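You operate a simulated robot arm through the tools that you are given. There is no shell and no other tool.

The job below is to be done with a simulated robot arm. You get a single attempt, and the scene is never put back.

JOB
Slot the brown divider into the brown carton, pack the purple and white bottles and close it.
Fine: one bottle a cell, both flaps shut.

It is judged by the outcome, as a careful person would: the job done as asked, and still so three seconds after it is handed in. It fails if anything else is knocked over, pushed out of place, dropped, spilled or broken.

ROBOT AND FRAMES
A 7-joint arm with a three-finger gripper, fixed in place. Base frame: the origin is at the foot of the arm, x ahead of it, y to its left, z up. Units: cm, rad, N and s.
Its first joint turns from -2.897 to 2.897 rad. Payload 2.69 kg.
Tool frame: the origin (TCP) lies between the finger pads and is the grasp point; the fingertips stand 3 cm ahead of it; z points along the fingers, y is the line along which they close. Largest opening 12.8 cm; the body of the gripper starts 11.7 cm behind the TCP.
Orientation is that of the tool frame in the base frame, as a unit quaternion [w, x, y, z]. With the fingers straight down and closing along the base's y, the tool's x points along the base's -x, its y along +y and its z along -z.

CONTROLS
- The arm moves only by the tool nudge_tool. Its argument "increments" is a list that holds one entry, the list of rows, each a list of 7 numbers: the shift along the tool's x, y, z in cm, then the turn, a rotation vector about the tool's x, y, z in rad, then the opening, from 0 (shut) to 1 (fully open). In form: [[[dx, dy, dz, rx, ry, rz, gripper], ...]]. A call has 1 to 20 rows; each row shifts and turns the commanded pose from where the row before left it, along the tool's axes as they then stand. A row lasts 0.2 s, in which the tool goes at most 5 cm and 0.15 rad; a call with a longer step from one row to the next is refused whole, and so is a gripper value outside its range. A pose out of reach is approached as far as the arm can. The call stops where the force on the tool passes 40 N (or 10 N more than at its start, if that is more) or the arm is blocked; 0.2 s more then pass. The fingers move at their own pace and stop on an object; they squeeze with about 41 N. The grip force told is the motor's: it shows also when the fingers shut on nothing. Time passes only in rows, and 0.2 s behind the last, so rows that do not move let the fingers close. It gives the time, the measured TCP pose, the force on the tool (base axes), the opening and the grip force at its end, in the units of the frame above (readings bear some noise), with the torque about the TCP (base axes, N m) and any sound that the robot's microphone picked up.
- Cameras (640 x 400 px; columns grow to the right, rows downward): "scene" is fixed at [39.97, 49.93, 150.6]; the picture's right is [0.46, 0.89, 0.00], its down [-0.07, 0.03, -1.00] and it looks along [-0.89, 0.46, 0.07] (base axes); focal length 214 px, centre (320, 200). "wrist" rides on the gripper at [5.8, 5.4, -13.1] in the tool frame; the picture's right is [-0.68, 0.74, 0.00], its down [-0.62, -0.57, -0.55] and it looks along [-0.40, -0.37, 0.84] (tool axes); focal length 234 px, centre (320, 200).
- snapshot(camera): a new picture of that camera. No time passes.
- lift_body(by): slides the trunk up (or, below 0, down) by that many cm; the arm rides with it, the base frame stays. It gives what a move gives, with no picture.
- measure_at(camera, pixels): for up to 12 pixels [column, row] of the newest picture of that camera ("zoom" is the newest enlarged one), the place [x, y, z] in the base frame of the surface seen there, good to about 0.3 cm. No time passes.
- enlarge(camera, box): a new picture of the part [left, top, right, bottom] of that camera's present view, enlarged. No time passes.
- finish_job(): hands the job in; it is judged then, once.

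Open the gripper and draw the arm clear of the work before you hand the job in, unless the task says otherwise.

The tools are called after "Emit:" as name(argument=value, ...) on one line, values as JSON. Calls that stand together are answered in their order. nudge_tool: Moves the arm, as the interface text tells. Its arguments: {"type":"object","properties":{"increments":{"type":"array"}},"required":["increments"]} The other tools are called the same way: lift_body (by) slides the trunk up or down; snapshot (camera) takes a picture; measure_at (camera, pixels) gives the place of the surface under pixels of a picture; enlarge (camera, box) takes an enlarged picture of a part of a camera's view; finish_job () hands the job in.

At the start:

```text
t: 0.0
tcp_pos: [68.36, 34.95, 132.03]
tcp_rot: [0.0, 0.0, 1.0, 0.0]
wrist_force: [0.0, -0.1, -0.5]
moment: [0.02, -0.02, 0.04]
grip_width: 12.8
gripper_force: 0.0
trunk travel left (down, up): [-15.0, 20.0]
```

scene: 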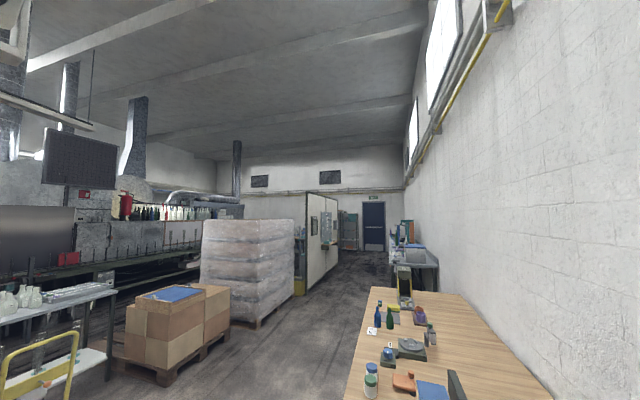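
wrist: 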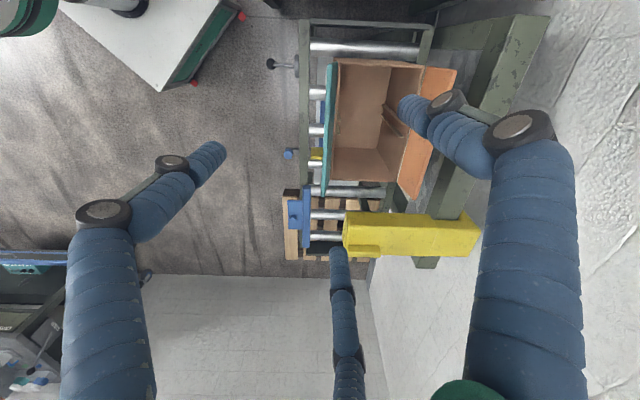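

I begin by looking at both cameras; the wrist view shows an open carton around pixels (380,120), and the scene view shows a table at the lower right with small items.

Emit:
snapshot(camera="wrist")

Emit:
enlarge(camera="scene", box=[320, 240, 560, 400])

Emit:
measure_at(camera="wrist", pixels=[[336, 66], [392, 64], [332, 175], [398, 185], [360, 110], [370, 165], [440, 80], [415, 190], [326, 130], [395, 120], [410, 235], [318, 215]])

Emit:
measure_at(camera="scene", pixels=[[377, 318], [390, 320], [370, 380], [404, 380], [435, 390], [410, 345], [390, 355], [419, 318], [393, 308], [456, 385], [430, 340], [480, 350]])

```text
taken
```

wrist: 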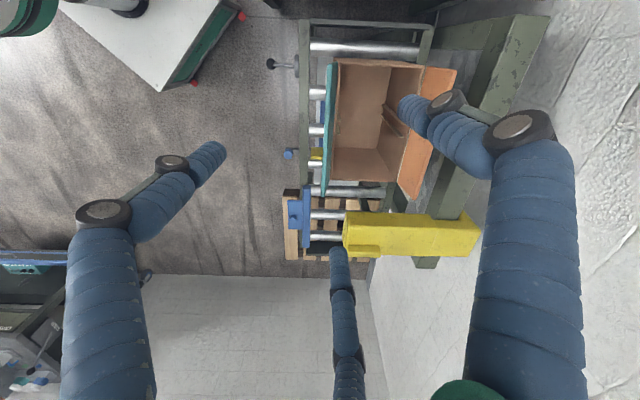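

```text
2.50 times, centred on (440, 320) of scene
```

zoom: 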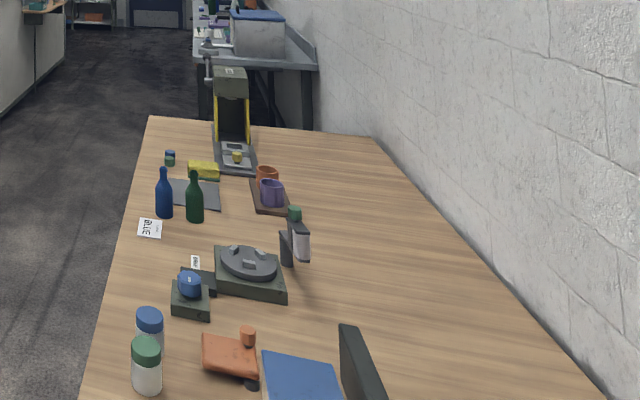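

```text
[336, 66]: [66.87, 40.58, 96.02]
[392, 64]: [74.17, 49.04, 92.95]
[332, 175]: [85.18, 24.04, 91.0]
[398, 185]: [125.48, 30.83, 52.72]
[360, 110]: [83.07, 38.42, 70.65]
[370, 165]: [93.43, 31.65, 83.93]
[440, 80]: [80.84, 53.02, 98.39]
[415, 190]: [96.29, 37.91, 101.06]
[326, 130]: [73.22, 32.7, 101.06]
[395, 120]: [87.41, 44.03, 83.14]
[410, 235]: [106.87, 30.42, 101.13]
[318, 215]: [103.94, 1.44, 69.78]
```

```text
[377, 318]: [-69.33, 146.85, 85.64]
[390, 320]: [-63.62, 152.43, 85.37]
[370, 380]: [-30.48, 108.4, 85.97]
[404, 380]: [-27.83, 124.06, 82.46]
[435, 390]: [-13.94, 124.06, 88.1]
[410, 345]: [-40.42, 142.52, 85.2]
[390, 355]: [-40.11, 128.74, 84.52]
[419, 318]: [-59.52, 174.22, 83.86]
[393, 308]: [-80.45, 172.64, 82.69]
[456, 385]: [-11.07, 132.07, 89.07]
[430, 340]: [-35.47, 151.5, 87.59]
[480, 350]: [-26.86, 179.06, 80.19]
```

The carton stands at the upper right of the wrist view, around (380,120). I enlarge that and the areas at the left to find the divider and bottles.

Emit:
enlarge(camera="wrist", box=[270, 0, 510, 150])

Emit:
enlarge(camera="wrist", box=[270, 120, 510, 270])

Emit:
enlarge(camera="wrist", box=[0, 0, 240, 150])

Emit:
enlarge(camera="wrist", box=[0, 230, 240, 380])

```text
2.67 times, centred on (390, 75) of wrist
```

zoom: 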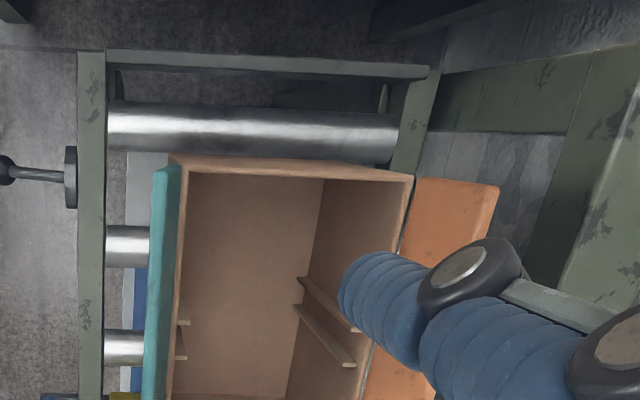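

```text
2.67 times, centred on (390, 195) of wrist
```

zoom: 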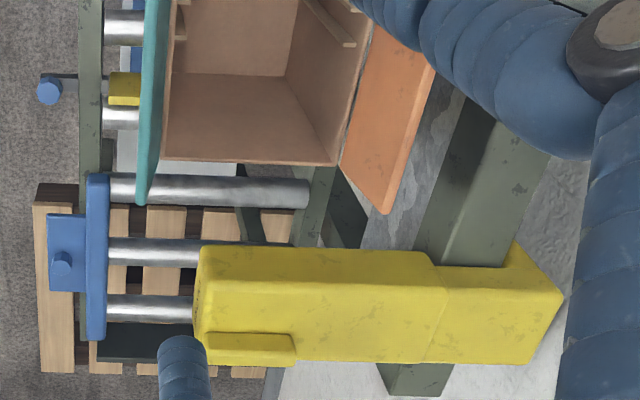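

```text
2.67 times, centred on (120, 75) of wrist
```

zoom: 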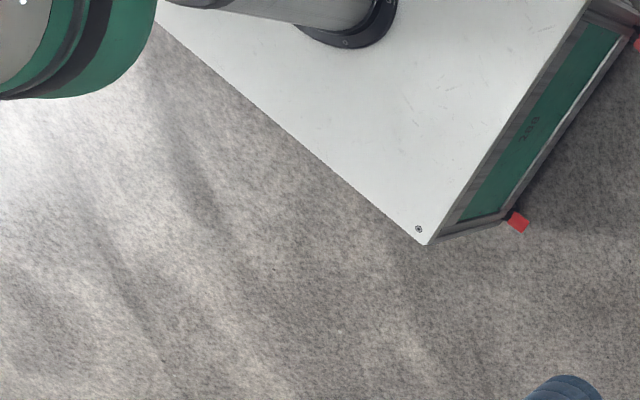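

```text
2.67 times, centred on (120, 305) of wrist
```

zoom: 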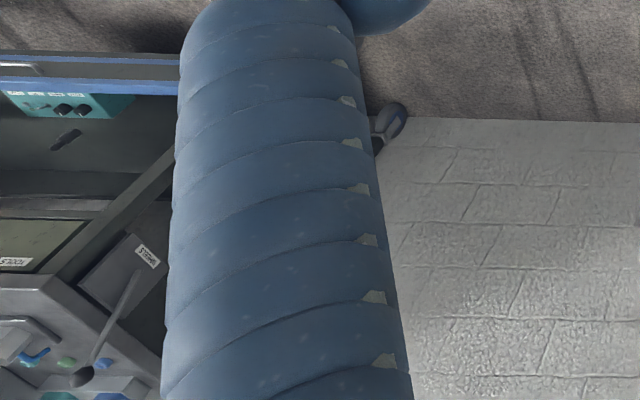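

The lower-left of the wrist view shows another bench with small blue and green things; I measure where it is and enlarge it.

Emit:
measure_at(camera="wrist", pixels=[[25, 265], [20, 320], [40, 335], [15, 365], [10, 285], [50, 385], [60, 300], [120, 15], [170, 60], [100, 0]])

Emit:
enlarge(camera="wrist", box=[0, 240, 120, 400])

```text
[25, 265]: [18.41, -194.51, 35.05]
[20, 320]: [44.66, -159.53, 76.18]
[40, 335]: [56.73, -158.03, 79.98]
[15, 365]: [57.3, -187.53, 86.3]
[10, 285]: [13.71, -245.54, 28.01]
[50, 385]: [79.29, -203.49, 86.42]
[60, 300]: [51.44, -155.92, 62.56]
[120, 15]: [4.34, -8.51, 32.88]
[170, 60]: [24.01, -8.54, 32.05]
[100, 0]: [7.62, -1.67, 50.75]
```

```text
2.50 times, centred on (60, 320) of wrist
```

zoom: 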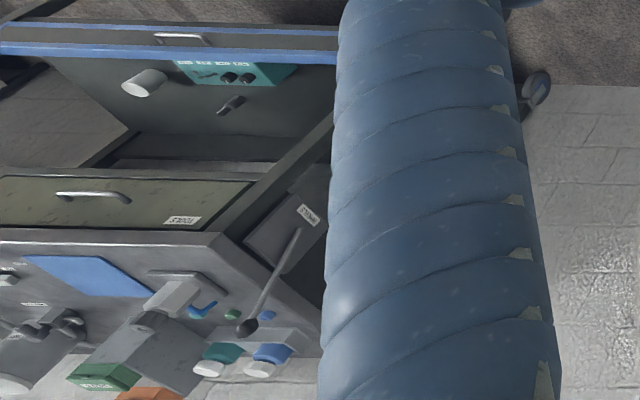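

Those things are out of reach, so the divider and bottles must be elsewhere. I rotate the tool in place about its axis to look the other way.

Emit:
nudge_tool(increments=[[[0, 0, 0, 0, 0, -0.15, 1], [0, 0, 0, 0, 0, -0.15, 1], [0, 0, 0, 0, 0, -0.15, 1], [0, 0, 0, 0, 0, -0.15, 1], [0, 0, 0, 0, 0, -0.15, 1], [0, 0, 0, 0, 0, -0.15, 1], [0, 0, 0, 0, 0, -0.15, 1], [0, 0, 0, 0, 0, -0.15, 1], [0, 0, 0, 0, 0, -0.15, 1], [0, 0, 0, 0, 0, -0.15, 1]]])

Emit:
snapshot(camera="wrist")

Emit:
snapshot(camera="scene")

```text
t: 2.2
tcp_pos: [68.47, 35.03, 131.97]
tcp_rot: [0.001, -0.683, 0.73, 0.0]
wrist_force: [0.4, 0.0, 0.1]
moment: [0.0, 0.01, -0.01]
grip_width: 12.81
gripper_force: 0.0
trunk travel left (down, up): [-15.0, 20.0]
```

```text
taken
```

wrist: 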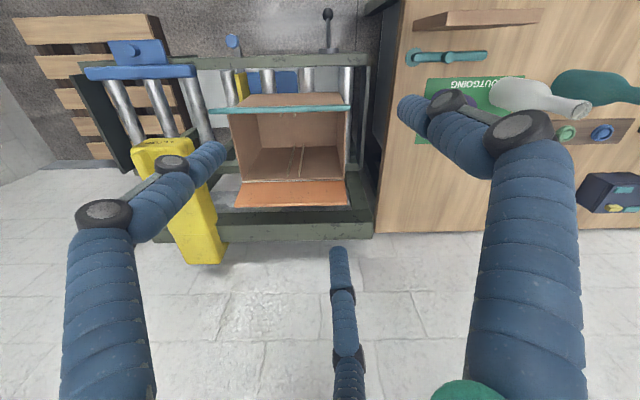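

```text
taken
```

scene: 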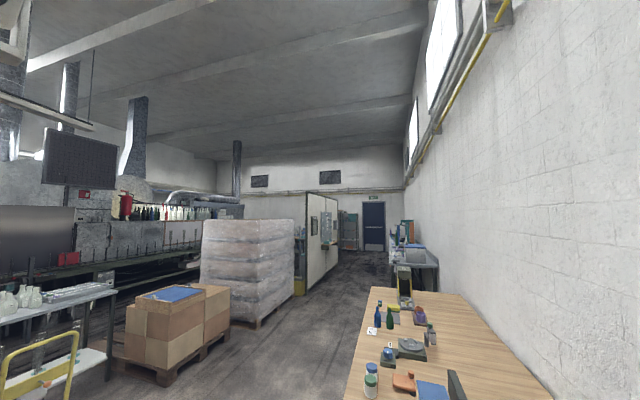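

Now a wooden bench with a white bottle (540,100), a green one (600,88) and a brown thing (480,18) shows at the right. I enlarge that and measure.

Emit:
enlarge(camera="wrist", box=[400, 0, 640, 240])

Emit:
enlarge(camera="wrist", box=[200, 60, 400, 240])

Emit:
measure_at(camera="wrist", pixels=[[500, 95], [575, 105], [600, 88], [420, 25], [535, 15], [480, 18], [450, 57], [565, 133], [602, 132], [440, 150], [620, 190], [560, 180]])

Emit:
measure_at(camera="wrist", pixels=[[234, 110], [346, 106], [243, 184], [346, 180], [240, 206], [346, 203], [212, 112], [350, 107], [300, 160], [270, 130], [330, 130], [400, 200]])

```text
1.67 times, centred on (520, 120) of wrist
```

zoom: 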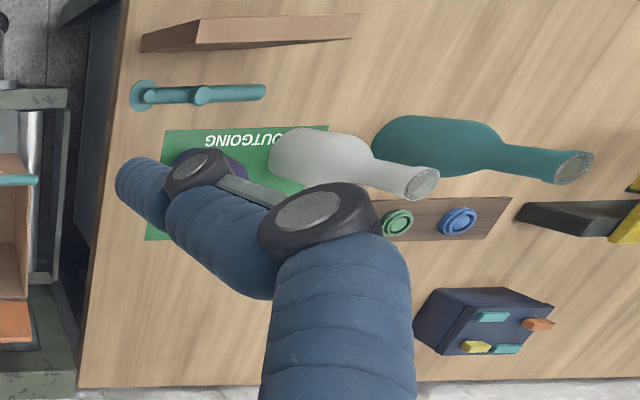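

```text
2.22 times, centred on (300, 150) of wrist
```

zoom: 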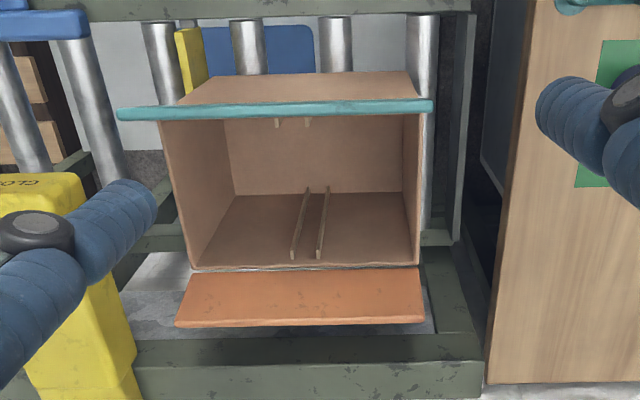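

```text
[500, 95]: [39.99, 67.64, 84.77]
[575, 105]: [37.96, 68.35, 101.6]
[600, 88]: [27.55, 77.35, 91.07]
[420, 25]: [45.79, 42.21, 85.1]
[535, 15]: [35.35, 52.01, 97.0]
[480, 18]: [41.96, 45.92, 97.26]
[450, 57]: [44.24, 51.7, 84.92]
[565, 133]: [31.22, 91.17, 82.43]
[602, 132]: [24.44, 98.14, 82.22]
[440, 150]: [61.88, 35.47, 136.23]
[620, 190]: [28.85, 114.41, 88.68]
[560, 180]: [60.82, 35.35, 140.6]
```

```text
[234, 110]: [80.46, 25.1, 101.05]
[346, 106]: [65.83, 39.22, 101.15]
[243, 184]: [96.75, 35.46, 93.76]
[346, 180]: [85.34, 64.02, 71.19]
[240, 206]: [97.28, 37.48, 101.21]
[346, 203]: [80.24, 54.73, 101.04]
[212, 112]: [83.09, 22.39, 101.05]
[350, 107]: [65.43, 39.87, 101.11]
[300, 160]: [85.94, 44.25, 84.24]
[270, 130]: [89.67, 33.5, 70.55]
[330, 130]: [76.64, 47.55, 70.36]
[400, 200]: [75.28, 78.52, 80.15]
```

The bench top is near z=81–82 and the objects stand around (25–45, 42–78). I move the arm back and turn further to get a proper view of that bench.

Emit:
nudge_tool(increments=[[[1.03, 3.02, 0, 0, 0, 0, 1], [1.03, 3.02, 0, 0, 0, 0, 1], [1.03, 3.02, 0, 0, 0, 0, 1], [1.03, 3.02, 0, 0, 0, 0, 1], [1.03, 3.02, 0, 0, 0, 0, 1], [1.03, 3.02, 0, 0, 0, 0, 1], [0, 0, 0, 0, 0, -0.15, 1], [0, 0, 0, 0, 0, -0.15, 1], [0, 0, 0, 0, 0, -0.15, 1], [0, 0, 0, 0, 0, -0.15, 1], [0, 0, 0, 0, 0, -0.15, 1], [0, 0, 0, 0, 0, -0.15, 1], [0, 0, 0, 0, 0, -0.15, 1], [0, 0, 0, 0, 0, -0.15, 1]]])

Emit:
snapshot(camera="wrist")

```text
t: 5.2
tcp_pos: [49.98, 30.14, 132.13]
tcp_rot: [0.0, 0.976, -0.219, 0.0]
wrist_force: [1.3, -0.4, 1.3]
moment: [0.02, -0.01, 0.01]
grip_width: 12.81
gripper_force: 0.2
trunk travel left (down, up): [-15.0, 20.0]
```

```text
taken
```

wrist: 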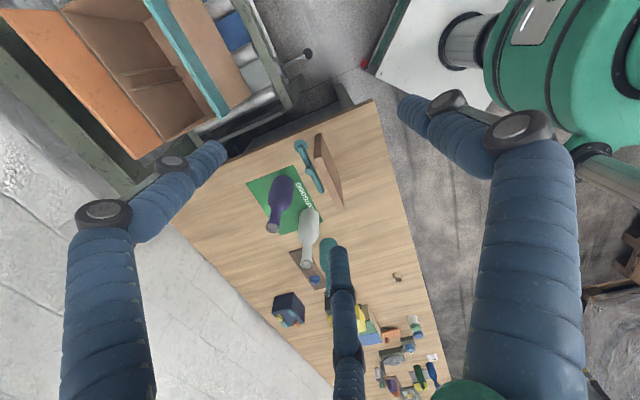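

Now the bench is in view: purple bottle (280,205), white bottle (308,235), green one beside it, a teal thing (308,165) and the brown divider (328,170). I enlarge and measure them.

Emit:
enlarge(camera="wrist", box=[230, 110, 390, 230])

Emit:
enlarge(camera="wrist", box=[230, 200, 390, 320])

Emit:
enlarge(camera="wrist", box=[40, 0, 280, 170])

Emit:
measure_at(camera="wrist", pixels=[[318, 137], [342, 205], [322, 170], [336, 180], [300, 145], [318, 188], [285, 190], [272, 228], [308, 220], [306, 262], [330, 250], [285, 230]])

Emit:
measure_at(camera="wrist", pixels=[[373, 103], [230, 160], [180, 225], [250, 190], [300, 168], [350, 150], [380, 200], [300, 250], [318, 275], [290, 300], [310, 200], [265, 150]])

```text
3.33 times, centred on (310, 170) of wrist
```

zoom: 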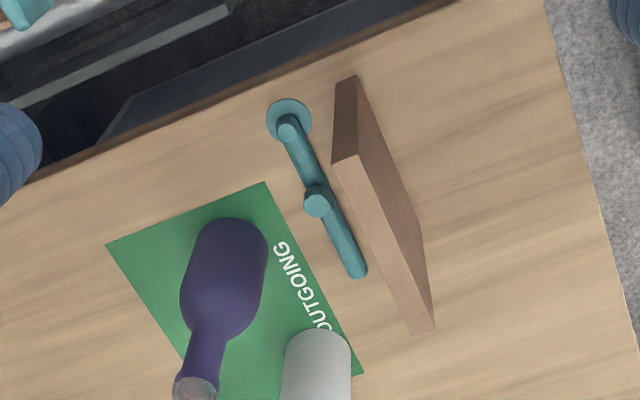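

```text
3.33 times, centred on (310, 260) of wrist
```

zoom: 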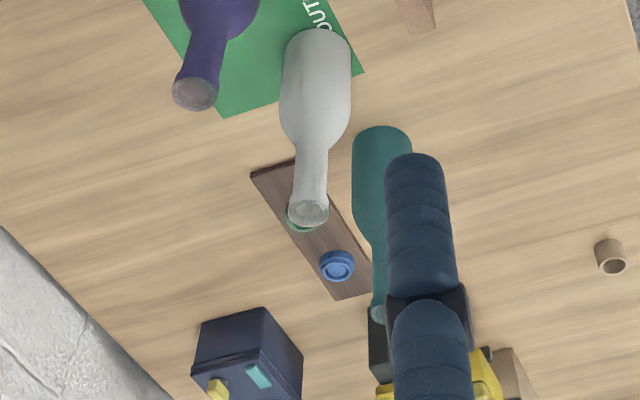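

```text
2.35 times, centred on (160, 85) of wrist
```

zoom: 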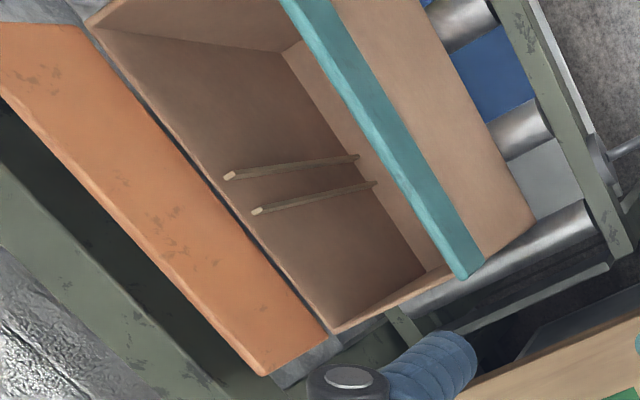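

```text
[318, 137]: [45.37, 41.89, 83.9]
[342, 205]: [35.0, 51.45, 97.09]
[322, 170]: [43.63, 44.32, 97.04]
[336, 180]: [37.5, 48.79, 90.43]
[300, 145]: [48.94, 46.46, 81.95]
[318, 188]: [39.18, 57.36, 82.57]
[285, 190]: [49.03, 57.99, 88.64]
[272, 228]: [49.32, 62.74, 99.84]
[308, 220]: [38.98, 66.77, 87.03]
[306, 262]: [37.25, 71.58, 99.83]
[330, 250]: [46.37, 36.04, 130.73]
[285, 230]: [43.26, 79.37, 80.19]
```

```text
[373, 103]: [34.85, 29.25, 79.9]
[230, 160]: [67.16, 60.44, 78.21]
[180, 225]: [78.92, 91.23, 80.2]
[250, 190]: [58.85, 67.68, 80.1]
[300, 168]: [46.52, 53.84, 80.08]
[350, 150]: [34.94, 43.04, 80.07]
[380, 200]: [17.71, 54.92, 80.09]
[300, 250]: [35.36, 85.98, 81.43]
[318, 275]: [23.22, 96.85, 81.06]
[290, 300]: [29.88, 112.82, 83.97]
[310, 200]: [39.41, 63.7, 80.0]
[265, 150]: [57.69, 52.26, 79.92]
```

The bench top is at z=80.0 and the divider stands on edge, its top near z=97. I enlarge the divider further to measure its thickness and direction, and the bottles too.

Emit:
enlarge(camera="wrist", box=[300, 120, 364, 216])

Emit:
measure_at(camera="zoom", pixels=[[322, 208], [365, 205], [425, 485], [460, 480], [390, 350], [365, 350], [345, 100], [345, 160], [410, 300], [240, 150], [270, 230], [300, 300]])

```text
4.17 times, centred on (332, 168) of wrist
```

zoom: 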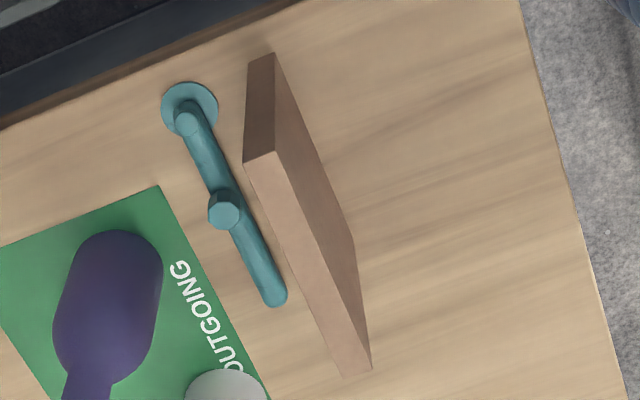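

```text
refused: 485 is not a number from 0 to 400
```

The divider's top face has corners near zoom pixels (243,164), (275,152), (345,375), (371,370); I measure just inside these, and along the teal thing next to it.

Emit:
measure_at(camera="zoom", pixels=[[249, 166], [273, 157], [346, 370], [367, 366], [262, 62], [300, 250], [320, 245], [262, 110], [187, 120], [223, 208], [272, 300], [190, 95]])

Emit:
measure_at(camera="wrist", pixels=[[285, 178], [277, 200], [273, 224], [270, 232], [307, 212], [308, 235], [305, 258], [326, 243], [278, 190], [293, 195]])

```text
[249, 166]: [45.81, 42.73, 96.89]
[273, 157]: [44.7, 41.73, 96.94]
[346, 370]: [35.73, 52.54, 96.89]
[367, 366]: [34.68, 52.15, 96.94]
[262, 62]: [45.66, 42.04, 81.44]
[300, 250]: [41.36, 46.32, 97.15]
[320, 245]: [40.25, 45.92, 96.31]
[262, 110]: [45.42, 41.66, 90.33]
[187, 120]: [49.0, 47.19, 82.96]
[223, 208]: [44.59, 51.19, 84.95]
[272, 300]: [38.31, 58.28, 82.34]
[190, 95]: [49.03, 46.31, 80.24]
```

```text
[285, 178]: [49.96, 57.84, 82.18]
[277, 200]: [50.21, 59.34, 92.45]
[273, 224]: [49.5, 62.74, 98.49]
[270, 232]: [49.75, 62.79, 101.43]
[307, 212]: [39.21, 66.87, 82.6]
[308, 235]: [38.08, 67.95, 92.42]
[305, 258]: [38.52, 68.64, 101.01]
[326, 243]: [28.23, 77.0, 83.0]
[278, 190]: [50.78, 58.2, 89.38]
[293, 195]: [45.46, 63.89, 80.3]
```

The divider is about 14.5 × 1.5 × 17 cm, centred near (40.3, 47.2), top z=97. Next I move over to look squarely into the carton.

Emit:
nudge_tool(increments=[[[2.93, 1.05, 0, 0, 0, 0, 1], [2.93, 1.05, 0, 0, 0, 0, 1], [2.93, 1.05, 0, 0, 0, 0, 1], [2.93, 1.05, 0, 0, 0, 0, 1], [2.93, 1.05, 0, 0, 0, 0, 1], [0, 0, 0, 0, 0, 0.15, 1], [0, 0, 0, 0, 0, 0.15, 1], [0, 0, 0, 0, 0, 0.15, 1], [0, 0, 0, 0, 0, 0.15, 1], [0, 0, 0, 0, 0, 0.15, 1], [0, 0, 0, 0, 0, 0.15, 1], [0, 0, 0, 0, 0, 0.15, 1], [0, 0, 0, 0, 0, 0.15, 1]]])

Emit:
snapshot(camera="wrist")

Emit:
enlarge(camera="wrist", box=[220, 110, 460, 260])

```text
t: 8.0
tcp_pos: [61.09, 19.18, 132.06]
tcp_rot: [0.0, -0.681, 0.732, -0.001]
wrist_force: [0.7, -0.1, 0.3]
moment: [-0.04, 0.01, -0.03]
grip_width: 12.81
gripper_force: 0.0
trunk travel left (down, up): [-15.0, 20.0]
```

```text
taken
```

wrist: 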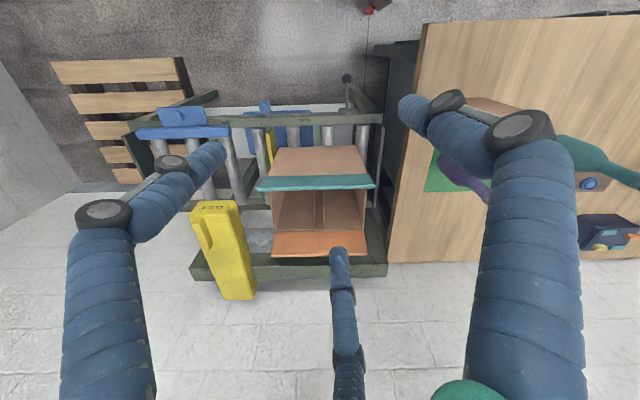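

```text
2.67 times, centred on (340, 185) of wrist
```

zoom: 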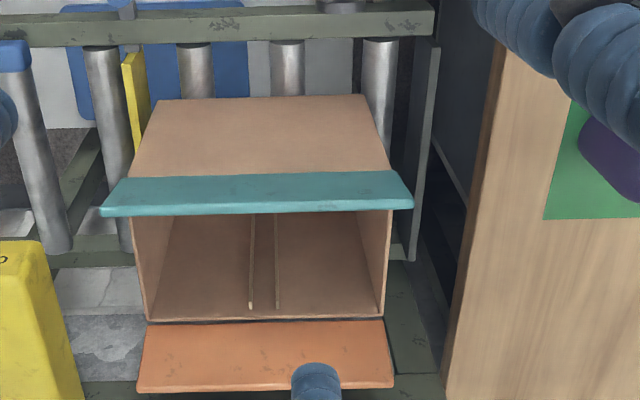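

The picture is upside-down relative to gravity: the near teal flap and far orange flap are visible. I measure the carton edges and flaps in this zoom.

Emit:
measure_at(camera="zoom", pixels=[[125, 182], [395, 174], [108, 212], [408, 206], [260, 180], [260, 210], [140, 165], [385, 165], [160, 102], [362, 97], [260, 104], [260, 140]])

Emit:
measure_at(camera="zoom", pixels=[[150, 324], [384, 316], [140, 385], [390, 380], [265, 325], [265, 380], [251, 306], [277, 304], [264, 300], [252, 225], [276, 225], [264, 225]])

Emit:
measure_at(camera="zoom", pixels=[[148, 315], [383, 311], [265, 317], [150, 260], [375, 260], [170, 222], [355, 222], [200, 240], [330, 240], [200, 300], [330, 300], [264, 260]])

```text
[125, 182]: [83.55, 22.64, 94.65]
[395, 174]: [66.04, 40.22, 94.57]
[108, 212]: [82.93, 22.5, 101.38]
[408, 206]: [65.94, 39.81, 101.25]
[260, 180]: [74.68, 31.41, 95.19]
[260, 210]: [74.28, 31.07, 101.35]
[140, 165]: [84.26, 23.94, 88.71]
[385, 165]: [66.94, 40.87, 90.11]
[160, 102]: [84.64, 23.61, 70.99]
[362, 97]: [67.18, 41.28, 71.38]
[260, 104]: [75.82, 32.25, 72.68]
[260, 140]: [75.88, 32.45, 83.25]
```

```text
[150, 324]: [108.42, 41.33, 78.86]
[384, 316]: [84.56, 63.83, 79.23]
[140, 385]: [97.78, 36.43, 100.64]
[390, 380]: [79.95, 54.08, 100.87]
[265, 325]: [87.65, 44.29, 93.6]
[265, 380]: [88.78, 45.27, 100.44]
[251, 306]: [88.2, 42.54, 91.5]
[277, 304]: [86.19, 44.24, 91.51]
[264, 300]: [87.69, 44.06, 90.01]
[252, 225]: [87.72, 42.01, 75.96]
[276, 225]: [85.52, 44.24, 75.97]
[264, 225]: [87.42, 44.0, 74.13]
```

```text
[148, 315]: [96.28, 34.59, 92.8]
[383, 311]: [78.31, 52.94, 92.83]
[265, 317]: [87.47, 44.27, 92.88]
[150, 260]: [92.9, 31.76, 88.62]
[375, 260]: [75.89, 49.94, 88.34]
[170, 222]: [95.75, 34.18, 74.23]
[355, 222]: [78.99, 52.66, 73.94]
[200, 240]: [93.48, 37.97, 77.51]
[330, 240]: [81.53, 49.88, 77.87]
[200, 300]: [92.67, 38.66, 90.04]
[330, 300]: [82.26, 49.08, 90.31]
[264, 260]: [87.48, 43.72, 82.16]
```

I have the carton: rim near z=94, inner width about 16 cm, rails near the middle. Before grasping I check how the fingers look in the wrist picture by narrowing the gripper to about half.

Emit:
nudge_tool(increments=[[[0, 0, 0, 0, 0, 0, 0.3], [0, 0, 0, 0, 0, 0, 0.3], [0, 0, 0, 0, 0, 0, 0.3]]])

Emit:
snapshot(camera="wrist")

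Emit:
measure_at(camera="wrist", pixels=[[345, 255], [345, 300], [345, 360], [210, 155], [150, 210], [100, 300], [410, 105], [460, 130], [530, 200], [530, 350], [460, 390]])

```text
t: 8.8
tcp_pos: [60.96, 19.17, 132.03]
tcp_rot: [0.0, -0.681, 0.732, 0.0]
wrist_force: [0.5, -0.5, 0.0]
moment: [0.0, 0.0, 0.0]
grip_width: 3.84
gripper_force: 0.1
trunk travel left (down, up): [-15.0, 20.0]
```

```text
taken
```

wrist: 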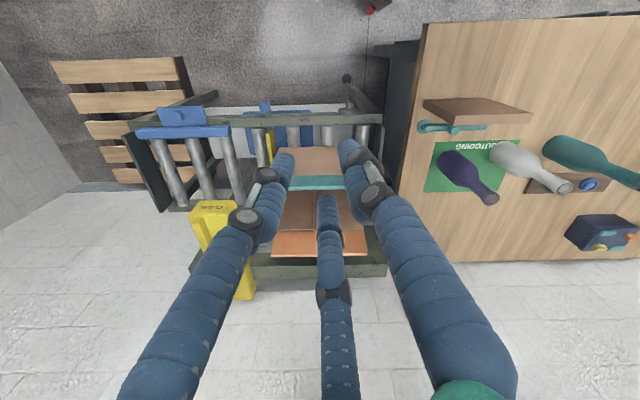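

```text
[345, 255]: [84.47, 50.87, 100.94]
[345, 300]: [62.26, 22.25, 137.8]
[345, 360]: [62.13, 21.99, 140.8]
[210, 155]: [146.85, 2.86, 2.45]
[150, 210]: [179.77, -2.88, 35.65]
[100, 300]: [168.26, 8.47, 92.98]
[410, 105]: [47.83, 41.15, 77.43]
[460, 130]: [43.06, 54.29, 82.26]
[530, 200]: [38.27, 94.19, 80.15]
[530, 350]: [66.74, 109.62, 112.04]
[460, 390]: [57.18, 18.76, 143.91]
```

The picture shows three blue fingers that all moved inward. I enlarge the hand area to find where the fingertips truly are in the tool frame.

Emit:
enlarge(camera="wrist", box=[220, 120, 440, 320])

Emit:
measure_at(camera="wrist", pixels=[[285, 158], [280, 170], [268, 178], [258, 200], [245, 220], [210, 280], [350, 148], [357, 160], [370, 190], [390, 230], [326, 205], [330, 250]])

```text
2.00 times, centred on (330, 220) of wrist
```

zoom: 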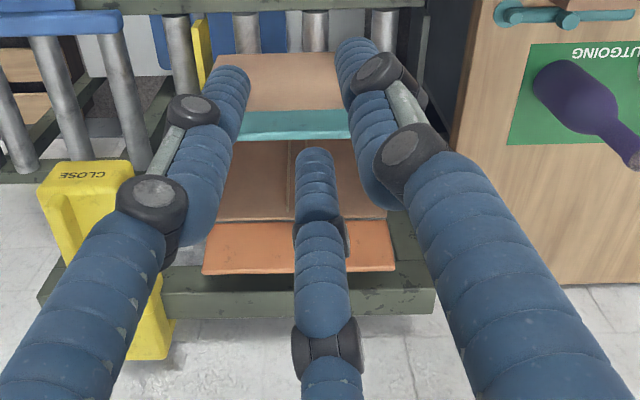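

```text
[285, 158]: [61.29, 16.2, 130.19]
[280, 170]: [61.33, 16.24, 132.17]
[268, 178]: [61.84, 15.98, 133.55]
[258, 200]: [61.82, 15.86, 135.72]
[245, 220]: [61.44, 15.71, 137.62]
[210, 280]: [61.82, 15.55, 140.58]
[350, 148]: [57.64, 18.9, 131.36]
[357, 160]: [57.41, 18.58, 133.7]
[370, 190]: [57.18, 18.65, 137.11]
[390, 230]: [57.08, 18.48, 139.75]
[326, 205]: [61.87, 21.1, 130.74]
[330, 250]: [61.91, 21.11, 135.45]
```

The hand visually has three jaws around the TCP; I'll verify with the grasp reading. I now move above the divider, aligning the closing axis with its thickness, and stop well above it to re-measure.

Emit:
nudge_tool(increments=[[[-3.31, 2.84, 0, 0, 0, 0, 0.4], [-3.31, 2.84, 0, 0, 0, 0, 0.4], [-3.31, 2.84, 0, 0, 0, 0, 0.4], [-3.31, 2.84, 0, 0, 0, 0, 0.4], [-3.31, 2.84, 0, 0, 0, 0, 0.4], [-3.31, 2.84, 0, 0, 0, 0, 0.4], [-3.31, 2.84, 0, 0, 0, 0, 0.4], [-3.31, 2.84, 0, 0, 0, 0, 0.4], [0, 0, 0, 0, 0, -0.145, 0.4], [0, 0, 0, 0, 0, -0.145, 0.4], [0, 0, 0, 0, 0, -0.145, 0.4], [0, 0, 0, 0, 0, -0.145, 0.4], [0, 0, 0, 0, 0, -0.145, 0.4], [0, 0, 0, 0, 0, -0.146, 0.4], [0, 0, 3.5, 0, 0, 0, 0.4], [0, 0, 3.5, 0, 0, 0, 0.4], [0, 0, 3.5, 0, 0, 0, 0.4], [0, 0, 3.5, 0, 0, 0, 0.4]]])

Emit:
snapshot(camera="wrist")

```text
t: 12.6
tcp_pos: [39.98, 47.14, 118.0]
tcp_rot: [0.0, 0.927, -0.375, 0.0]
wrist_force: [0.0, 0.3, 0.4]
moment: [0.03, -0.01, -0.02]
grip_width: 5.13
gripper_force: 0.0
trunk travel left (down, up): [-15.0, 20.0]
```

```text
taken
```

wrist: 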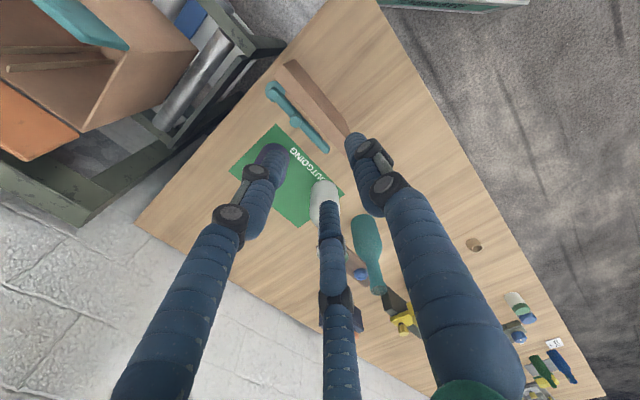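

The divider's top edge is visible from (285,65) to (345,135). I enlarge it and measure its top face accurately, plus the purple and white bottles.

Emit:
enlarge(camera="wrist", box=[240, 40, 400, 140])

Emit:
measure_at(camera="wrist", pixels=[[272, 150], [268, 170], [322, 190], [330, 195], [367, 225], [375, 280], [300, 215], [262, 175]])

```text
4.00 times, centred on (320, 90) of wrist
```

zoom: 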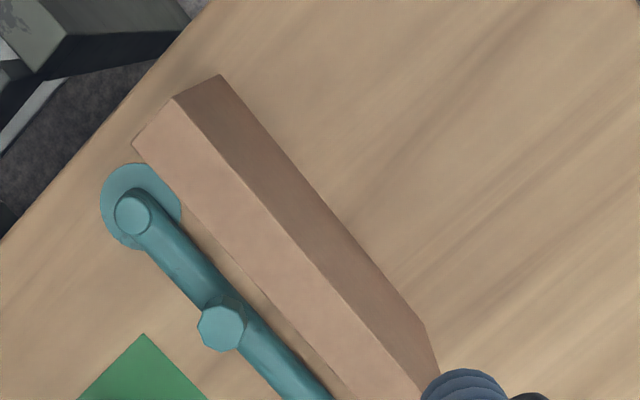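

```text
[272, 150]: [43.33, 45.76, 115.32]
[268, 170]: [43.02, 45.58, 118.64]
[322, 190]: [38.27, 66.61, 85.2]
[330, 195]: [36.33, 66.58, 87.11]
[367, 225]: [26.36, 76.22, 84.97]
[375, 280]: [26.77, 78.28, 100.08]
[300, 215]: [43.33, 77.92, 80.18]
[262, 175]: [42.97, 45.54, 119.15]
```

I measure points on the top face's two long edges and its near end.

Emit:
measure_at(camera="zoom", pixels=[[138, 147], [172, 103], [155, 125], [178, 190], [222, 160], [218, 240], [268, 210], [258, 290], [315, 260], [298, 340], [360, 315], [335, 330]])

Emit:
measure_at(camera="zoom", pixels=[[222, 80], [420, 322], [320, 200], [400, 370], [410, 390], [360, 390], [132, 215], [222, 325], [140, 180], [270, 350]])

```text
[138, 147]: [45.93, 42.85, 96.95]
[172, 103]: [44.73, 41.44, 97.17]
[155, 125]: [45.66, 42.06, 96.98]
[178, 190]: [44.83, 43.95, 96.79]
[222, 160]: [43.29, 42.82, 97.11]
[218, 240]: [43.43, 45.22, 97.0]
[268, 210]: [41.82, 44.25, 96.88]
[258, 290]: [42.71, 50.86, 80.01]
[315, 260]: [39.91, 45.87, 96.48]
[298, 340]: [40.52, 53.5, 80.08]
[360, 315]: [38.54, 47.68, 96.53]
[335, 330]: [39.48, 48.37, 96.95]
```

```text
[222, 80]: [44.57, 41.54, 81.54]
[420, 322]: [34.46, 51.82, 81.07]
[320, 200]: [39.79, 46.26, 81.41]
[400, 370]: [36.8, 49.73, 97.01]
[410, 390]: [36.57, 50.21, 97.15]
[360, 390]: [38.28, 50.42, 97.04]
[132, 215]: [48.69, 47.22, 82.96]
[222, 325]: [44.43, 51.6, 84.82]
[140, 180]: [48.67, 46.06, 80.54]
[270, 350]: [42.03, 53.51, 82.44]
```

The divider's faces are at n-distance 60.85 and 62.78 (about 1.9 thick), centre (40.2, 47.3), axis at 135°. I make a slight correction, open wider and come down so the fingertips straddle the top 6 cm.

Emit:
nudge_tool(increments=[[[0, -0.2, 0, 0, 0, 0.015, 0.8], [0, 0, 3, 0, 0, 0, 0.8], [0, 0, 3, 0, 0, 0, 0.8], [0, 0, 3, 0, 0, 0, 0.8], [0, 0, 3, 0, 0, 0, 0.8], [0, 0, 3, 0, 0, 0, 0.8], [0, 0, 3, 0, 0, 0, 0.8], [0, 0, 2, 0, 0, 0, 0.8], [0, 0, 2, 0, 0, 0, 0.8], [0, 0, 2, 0, 0, 0, 0.8], [0, 0, 0, 0, 0, 0, 0.8]]])

Emit:
snapshot(camera="wrist")

```text
t: 15.0
tcp_pos: [40.24, 47.3, 94.02]
tcp_rot: [0.0, 0.924, -0.383, -0.001]
wrist_force: [0.1, -0.1, -0.1]
moment: [-0.03, 0.0, 0.01]
grip_width: 10.21
gripper_force: 0.1
trunk travel left (down, up): [-15.0, 20.0]
```

```text
taken
```

wrist: 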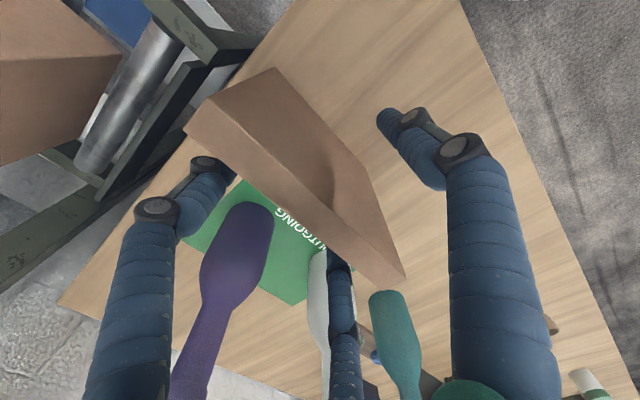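

The fingers straddle the divider with clearance on both sides. I close the gripper now.

Emit:
nudge_tool(increments=[[[0, 0, 0, 0, 0, 0, 0.3], [0, 0, 0, 0, 0, 0, 0.1], [0, 0, 0, 0, 0, 0, 0.0], [0, 0, 0, 0, 0, 0, 0.0], [0, 0, 0, 0, 0, 0, 0.0]]])

Emit:
snapshot(camera="wrist")

```text
t: 16.2
tcp_pos: [40.12, 47.31, 94.07]
tcp_rot: [0.001, 0.924, -0.383, 0.001]
wrist_force: [-0.7, -0.3, 0.0]
moment: [-0.01, -0.02, 0.02]
grip_width: 2.97
gripper_force: 41.1
trunk travel left (down, up): [-15.0, 20.0]
```

```text
taken
```

wrist: 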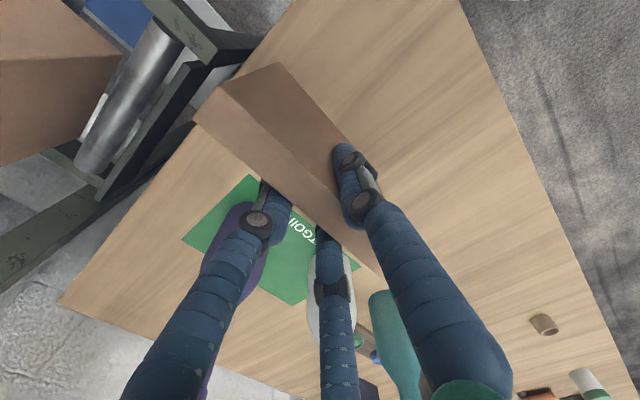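

The grip reads 2.97 cm at 41 N, so it holds the divider three-jaw style. I lift straight up by 30 cm to clear the bottles and flaps.

Emit:
nudge_tool(increments=[[[0, 0, -1, 0, 0, 0, 0], [0, 0, -2, 0, 0, 0, 0], [0, 0, -3, 0, 0, 0, 0], [0, 0, -4, 0, 0, 0, 0], [0, 0, -4, 0, 0, 0, 0], [0, 0, -4, 0, 0, 0, 0], [0, 0, -4, 0, 0, 0, 0], [0, 0, -4, 0, 0, 0, 0], [0, 0, -3, 0, 0, 0, 0], [0, 0, -1, 0, 0, 0, 0]]])

Emit:
snapshot(camera="wrist")

Emit:
enlarge(camera="wrist", box=[180, 40, 420, 300])

```text
t: 18.4
tcp_pos: [40.22, 47.42, 124.1]
tcp_rot: [0.0, 0.924, -0.382, 0.001]
wrist_force: [-0.3, -0.2, -0.4]
moment: [-0.01, 0.04, 0.0]
grip_width: 2.96
gripper_force: 40.9
trunk travel left (down, up): [-15.0, 20.0]
```

```text
taken
```

wrist: 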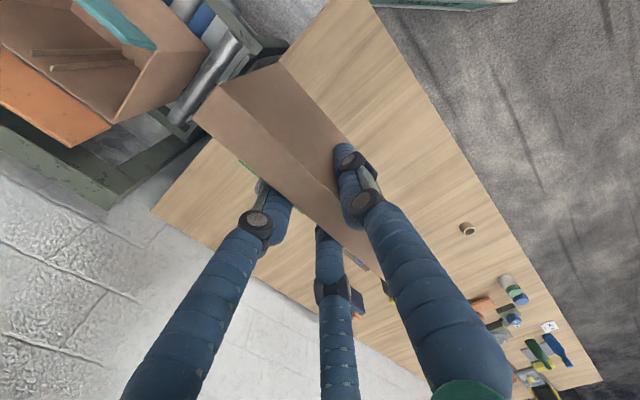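

```text
1.54 times, centred on (300, 170) of wrist
```

zoom: 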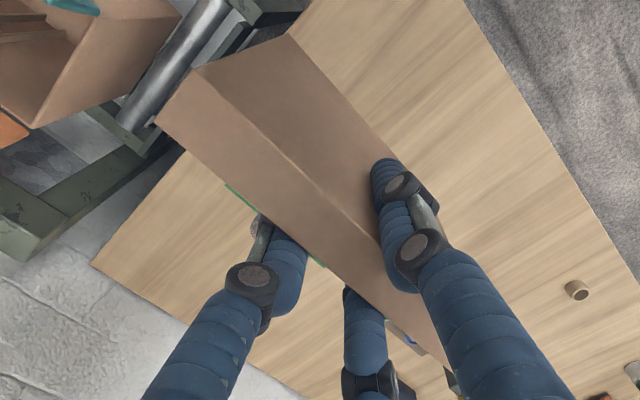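

The divider is held. I measure its top edges to find its offset from the TCP and its tilt.

Emit:
measure_at(camera="zoom", pixels=[[160, 122], [196, 72], [178, 98], [200, 155], [240, 112], [240, 185], [290, 165], [330, 210], [300, 235], [360, 240], [290, 40], [200, 68]])

Emit:
measure_at(camera="zoom", pixels=[[340, 95], [385, 150], [250, 80], [300, 150], [340, 190], [430, 340], [440, 360], [400, 320], [380, 300], [350, 260], [270, 50], [320, 120]])

```text
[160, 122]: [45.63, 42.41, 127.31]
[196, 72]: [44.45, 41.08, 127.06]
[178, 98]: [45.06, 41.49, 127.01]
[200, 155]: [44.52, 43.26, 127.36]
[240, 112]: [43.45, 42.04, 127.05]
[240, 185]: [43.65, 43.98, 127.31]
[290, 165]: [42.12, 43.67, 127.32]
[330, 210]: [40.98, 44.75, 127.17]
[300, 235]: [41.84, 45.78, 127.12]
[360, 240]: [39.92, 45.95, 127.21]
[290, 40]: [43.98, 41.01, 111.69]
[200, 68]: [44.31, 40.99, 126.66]
```

```text
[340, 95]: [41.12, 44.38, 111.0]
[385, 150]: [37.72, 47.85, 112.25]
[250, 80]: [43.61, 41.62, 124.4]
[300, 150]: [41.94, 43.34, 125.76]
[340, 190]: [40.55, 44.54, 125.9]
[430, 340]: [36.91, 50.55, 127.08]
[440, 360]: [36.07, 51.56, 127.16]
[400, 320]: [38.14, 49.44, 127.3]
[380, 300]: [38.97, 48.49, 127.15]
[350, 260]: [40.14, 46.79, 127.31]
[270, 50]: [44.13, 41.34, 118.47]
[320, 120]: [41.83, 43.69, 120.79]
```

The divider's centre sits about +0.72 cm in tool y and +0.2 in tool x from the TCP, with its top 3.1 above the TCP. I rotate 90° to the slot direction and move to a spot from where the camera can look into the carton past the divider.

Emit:
nudge_tool(increments=[[[0, 0, 0, 0, 0, 0.1428, 0], [0, 0, 0, 0, 0, 0.1428, 0], [0, 0, 0, 0, 0, 0.1428, 0], [0, 0, 0, 0, 0, 0.1428, 0], [0, 0, 0, 0, 0, 0.1428, 0], [0, 0, 0, 0, 0, 0.1428, 0], [0, 0, 0, 0, 0, 0.1428, 0], [0, 0, 0, 0, 0, 0.1428, 0], [0, 0, 0, 0, 0, 0.1428, 0], [0, 0, 0, 0, 0, 0.1428, 0], [0, 0, 0, 0, 0, 0.1428, 0]]])

Emit:
nudge_tool(increments=[[[-0.185, -3.93, 0, 0, 0, 0, 0], [-0.185, -3.93, 0, 0, 0, 0, 0], [-0.185, -3.93, 0, 0, 0, 0, 0], [-0.185, -3.93, 0, 0, 0, 0, 0], [-0.185, -3.93, 0, 0, 0, 0, 0], [-0.185, -3.93, 0, 0, 0, 0, 0], [-0.185, -3.93, 0, 0, 0, 0, 0], [-0.185, -3.93, 0, 0, 0, 0, 0], [-0.185, -3.93, 0, 0, 0, 0, 0], [-0.185, -3.93, 0, 0, 0, 0, 0], [-0.185, -3.93, 0, 0, 0, 0, 0], [-0.185, -3.93, 0, 0, 0, 0, 0], [-0.185, -3.93, 0, 0, 0, 0, 0], [0, 0, 0, 0, 0, 0, 0]]])

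Emit:
snapshot(camera="wrist")

```text
t: 20.8
tcp_pos: [40.43, 47.28, 123.97]
tcp_rot: [0.0, -0.382, 0.924, 0.0]
wrist_force: [0.2, -0.5, -0.9]
moment: [-0.03, 0.03, 0.01]
grip_width: 2.96
gripper_force: 41.5
trunk travel left (down, up): [-15.0, 20.0]
```

```text
t: 23.8
tcp_pos: [78.36, 12.92, 123.92]
tcp_rot: [0.0, -0.383, 0.924, -0.001]
wrist_force: [0.4, -0.7, -1.6]
moment: [0.0, 0.05, -0.05]
grip_width: 2.96
gripper_force: 40.9
trunk travel left (down, up): [-15.0, 20.0]
```

```text
taken
```

wrist: 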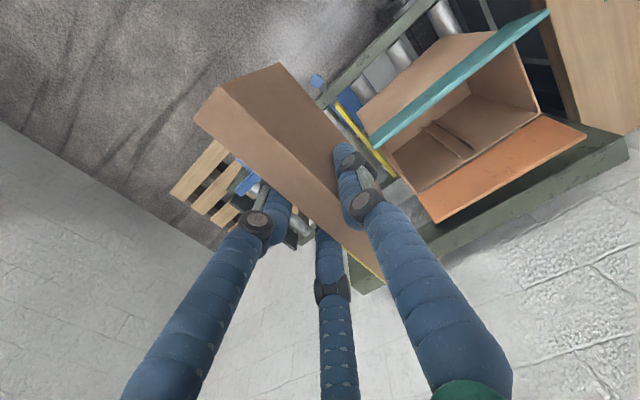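

The carton is now seen in the upper right around (460,120). I enlarge it to measure the rails, walls and flaps.

Emit:
enlarge(camera="wrist", box=[350, 0, 600, 230])

Emit:
enlarge(camera="wrist", box=[380, 80, 540, 200])

```text
1.74 times, centred on (475, 115) of wrist
```

zoom: 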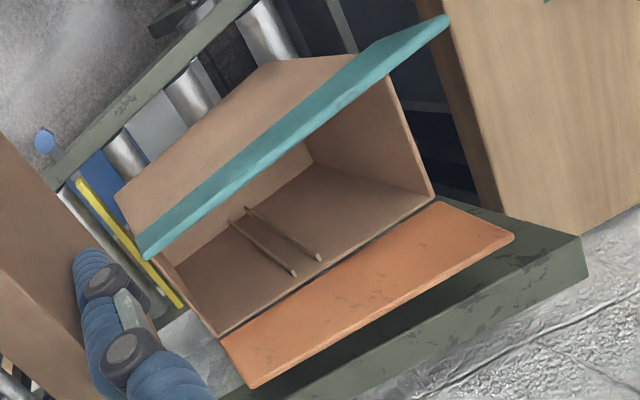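

```text
3.33 times, centred on (460, 140) of wrist
```

zoom: 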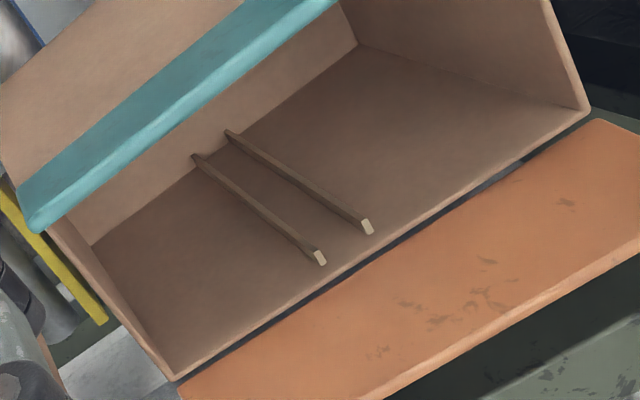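

I measure the rails' top ends and lines, the inner wall corners and rim.

Emit:
measure_at(camera="zoom", pixels=[[320, 258], [367, 226], [343, 242], [255, 208], [298, 180], [210, 170], [245, 147], [280, 195], [316, 250], [327, 264], [362, 220], [372, 230]])

Emit:
measure_at(camera="zoom", pixels=[[176, 374], [585, 106], [300, 300], [450, 200], [200, 300], [500, 120], [130, 250], [420, 80], [90, 240], [357, 44], [160, 190], [300, 90]])

Emit:
measure_at(camera="zoom", pixels=[[182, 384], [595, 122], [390, 395], [520, 310], [45, 225], [320, 10], [30, 190], [200, 60], [60, 225], [170, 370], [545, 10], [580, 95]])

```text
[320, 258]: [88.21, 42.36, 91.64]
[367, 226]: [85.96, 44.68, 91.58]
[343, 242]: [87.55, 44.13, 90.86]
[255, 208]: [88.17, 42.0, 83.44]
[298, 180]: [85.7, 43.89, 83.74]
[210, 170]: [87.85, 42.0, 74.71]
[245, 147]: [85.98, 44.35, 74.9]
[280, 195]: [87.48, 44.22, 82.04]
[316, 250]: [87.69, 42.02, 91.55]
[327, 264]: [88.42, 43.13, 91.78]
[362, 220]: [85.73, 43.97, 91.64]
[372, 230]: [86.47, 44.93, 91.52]
```

```text
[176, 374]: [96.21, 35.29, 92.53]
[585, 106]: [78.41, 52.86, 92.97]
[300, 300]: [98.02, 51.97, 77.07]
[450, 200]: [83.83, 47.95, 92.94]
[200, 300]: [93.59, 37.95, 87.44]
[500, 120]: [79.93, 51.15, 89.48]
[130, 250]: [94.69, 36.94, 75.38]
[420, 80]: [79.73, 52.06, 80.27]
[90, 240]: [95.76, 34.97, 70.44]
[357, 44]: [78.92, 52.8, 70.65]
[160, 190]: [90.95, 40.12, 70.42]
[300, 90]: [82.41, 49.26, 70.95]
```

```text
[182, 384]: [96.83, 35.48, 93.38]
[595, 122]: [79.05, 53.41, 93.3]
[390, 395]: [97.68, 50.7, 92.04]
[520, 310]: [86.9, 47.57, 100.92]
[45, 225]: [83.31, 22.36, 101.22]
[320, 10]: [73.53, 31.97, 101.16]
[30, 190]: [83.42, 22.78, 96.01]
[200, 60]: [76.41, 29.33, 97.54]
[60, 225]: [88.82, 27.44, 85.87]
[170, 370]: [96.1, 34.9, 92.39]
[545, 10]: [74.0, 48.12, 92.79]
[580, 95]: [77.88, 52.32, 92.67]
```

The carton is aligned at 135°; the slot centre is near u=30.8, v=85.1, i.e. about (81.9, 38.4). I measure the held divider again to average out its offset from the TCP.

Emit:
enlarge(camera="wrist", box=[180, 50, 400, 290])

Emit:
measure_at(camera="wrist", pixels=[[198, 117], [219, 89], [225, 140], [255, 118], [250, 165], [285, 155], [310, 185], [290, 200], [330, 210], [225, 87], [260, 120], [300, 165]])

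Emit:
measure_at(camera="wrist", pixels=[[240, 90], [270, 110], [300, 140], [320, 160], [250, 80], [280, 100], [310, 130], [275, 68], [290, 90], [325, 130], [340, 225], [355, 245]])

```text
1.67 times, centred on (290, 170) of wrist
```

zoom: 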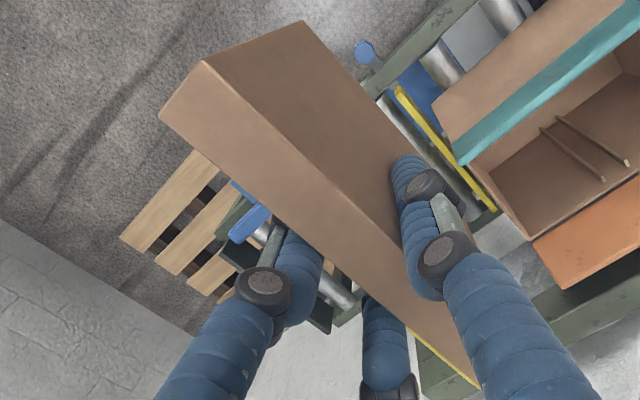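

```text
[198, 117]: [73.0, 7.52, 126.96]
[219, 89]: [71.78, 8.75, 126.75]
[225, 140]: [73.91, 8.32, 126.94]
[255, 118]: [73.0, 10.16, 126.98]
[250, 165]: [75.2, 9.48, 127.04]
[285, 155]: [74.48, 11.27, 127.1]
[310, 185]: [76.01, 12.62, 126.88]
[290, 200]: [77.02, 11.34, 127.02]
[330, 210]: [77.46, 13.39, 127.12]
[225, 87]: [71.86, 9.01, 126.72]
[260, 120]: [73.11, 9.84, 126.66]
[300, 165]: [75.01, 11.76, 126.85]
```

```text
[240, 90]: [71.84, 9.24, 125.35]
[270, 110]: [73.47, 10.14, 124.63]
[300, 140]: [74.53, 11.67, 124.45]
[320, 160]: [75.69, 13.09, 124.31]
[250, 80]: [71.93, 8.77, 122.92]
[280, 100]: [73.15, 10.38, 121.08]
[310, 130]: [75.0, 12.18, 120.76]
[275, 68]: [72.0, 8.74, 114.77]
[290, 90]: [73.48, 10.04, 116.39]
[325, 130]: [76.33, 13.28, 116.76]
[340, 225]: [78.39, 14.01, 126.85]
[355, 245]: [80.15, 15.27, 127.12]
```

Averaging, the divider centre is +0.76 in tool y and +0.3 in tool x from the TCP. I move above the slot at the present height (TCP target (82.7, 38.1)) and check.

Emit:
nudge_tool(increments=[[[-2.98, 2.103, 0, 0, 0, 0, 0], [-2.98, 2.103, 0, 0, 0, 0, 0], [-2.98, 2.103, 0, 0, 0, 0, 0], [-2.98, 2.103, 0, 0, 0, 0, 0], [-2.98, 2.103, 0, 0, 0, 0, 0], [-2.98, 2.103, 0, 0, 0, 0, 0], [-2.98, 2.103, 0, 0, 0, 0, 0], [0, 0, 0, 0, 0, 0, 0], [0, 0, 0, 0, 0, 0, 0]]])

Emit:
snapshot(camera="wrist")

```text
t: 25.8
tcp_pos: [82.63, 38.15, 124.13]
tcp_rot: [0.001, -0.383, 0.924, 0.0]
wrist_force: [-0.7, -1.0, 0.4]
moment: [0.02, -0.06, 0.01]
grip_width: 2.98
gripper_force: 40.7
trunk travel left (down, up): [-15.0, 20.0]
```

```text
taken
```

wrist: 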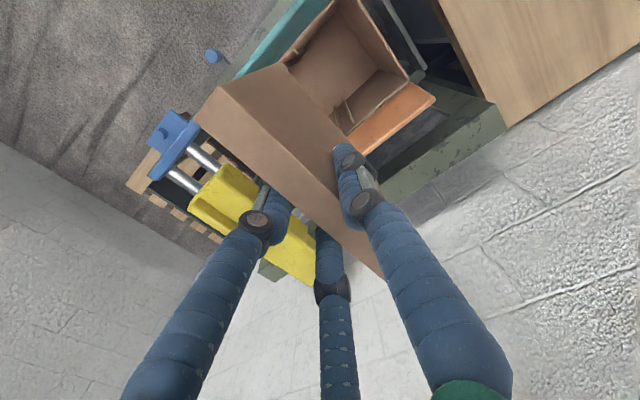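

Position holds at (82.6, 38.2). I enlarge to see the divider against the carton.

Emit:
enlarge(camera="wrist", box=[230, 0, 440, 170])

```text
2.35 times, centred on (335, 85) of wrist
```

zoom: 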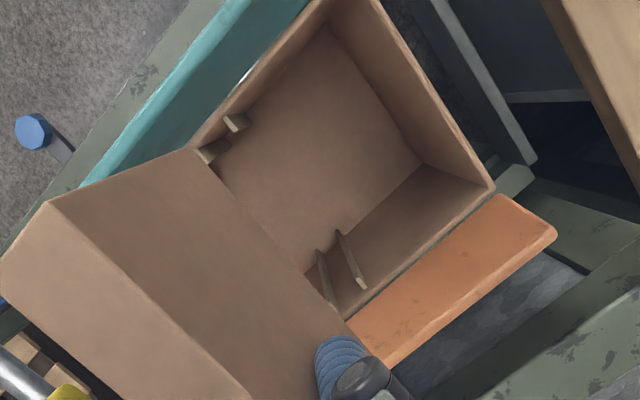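

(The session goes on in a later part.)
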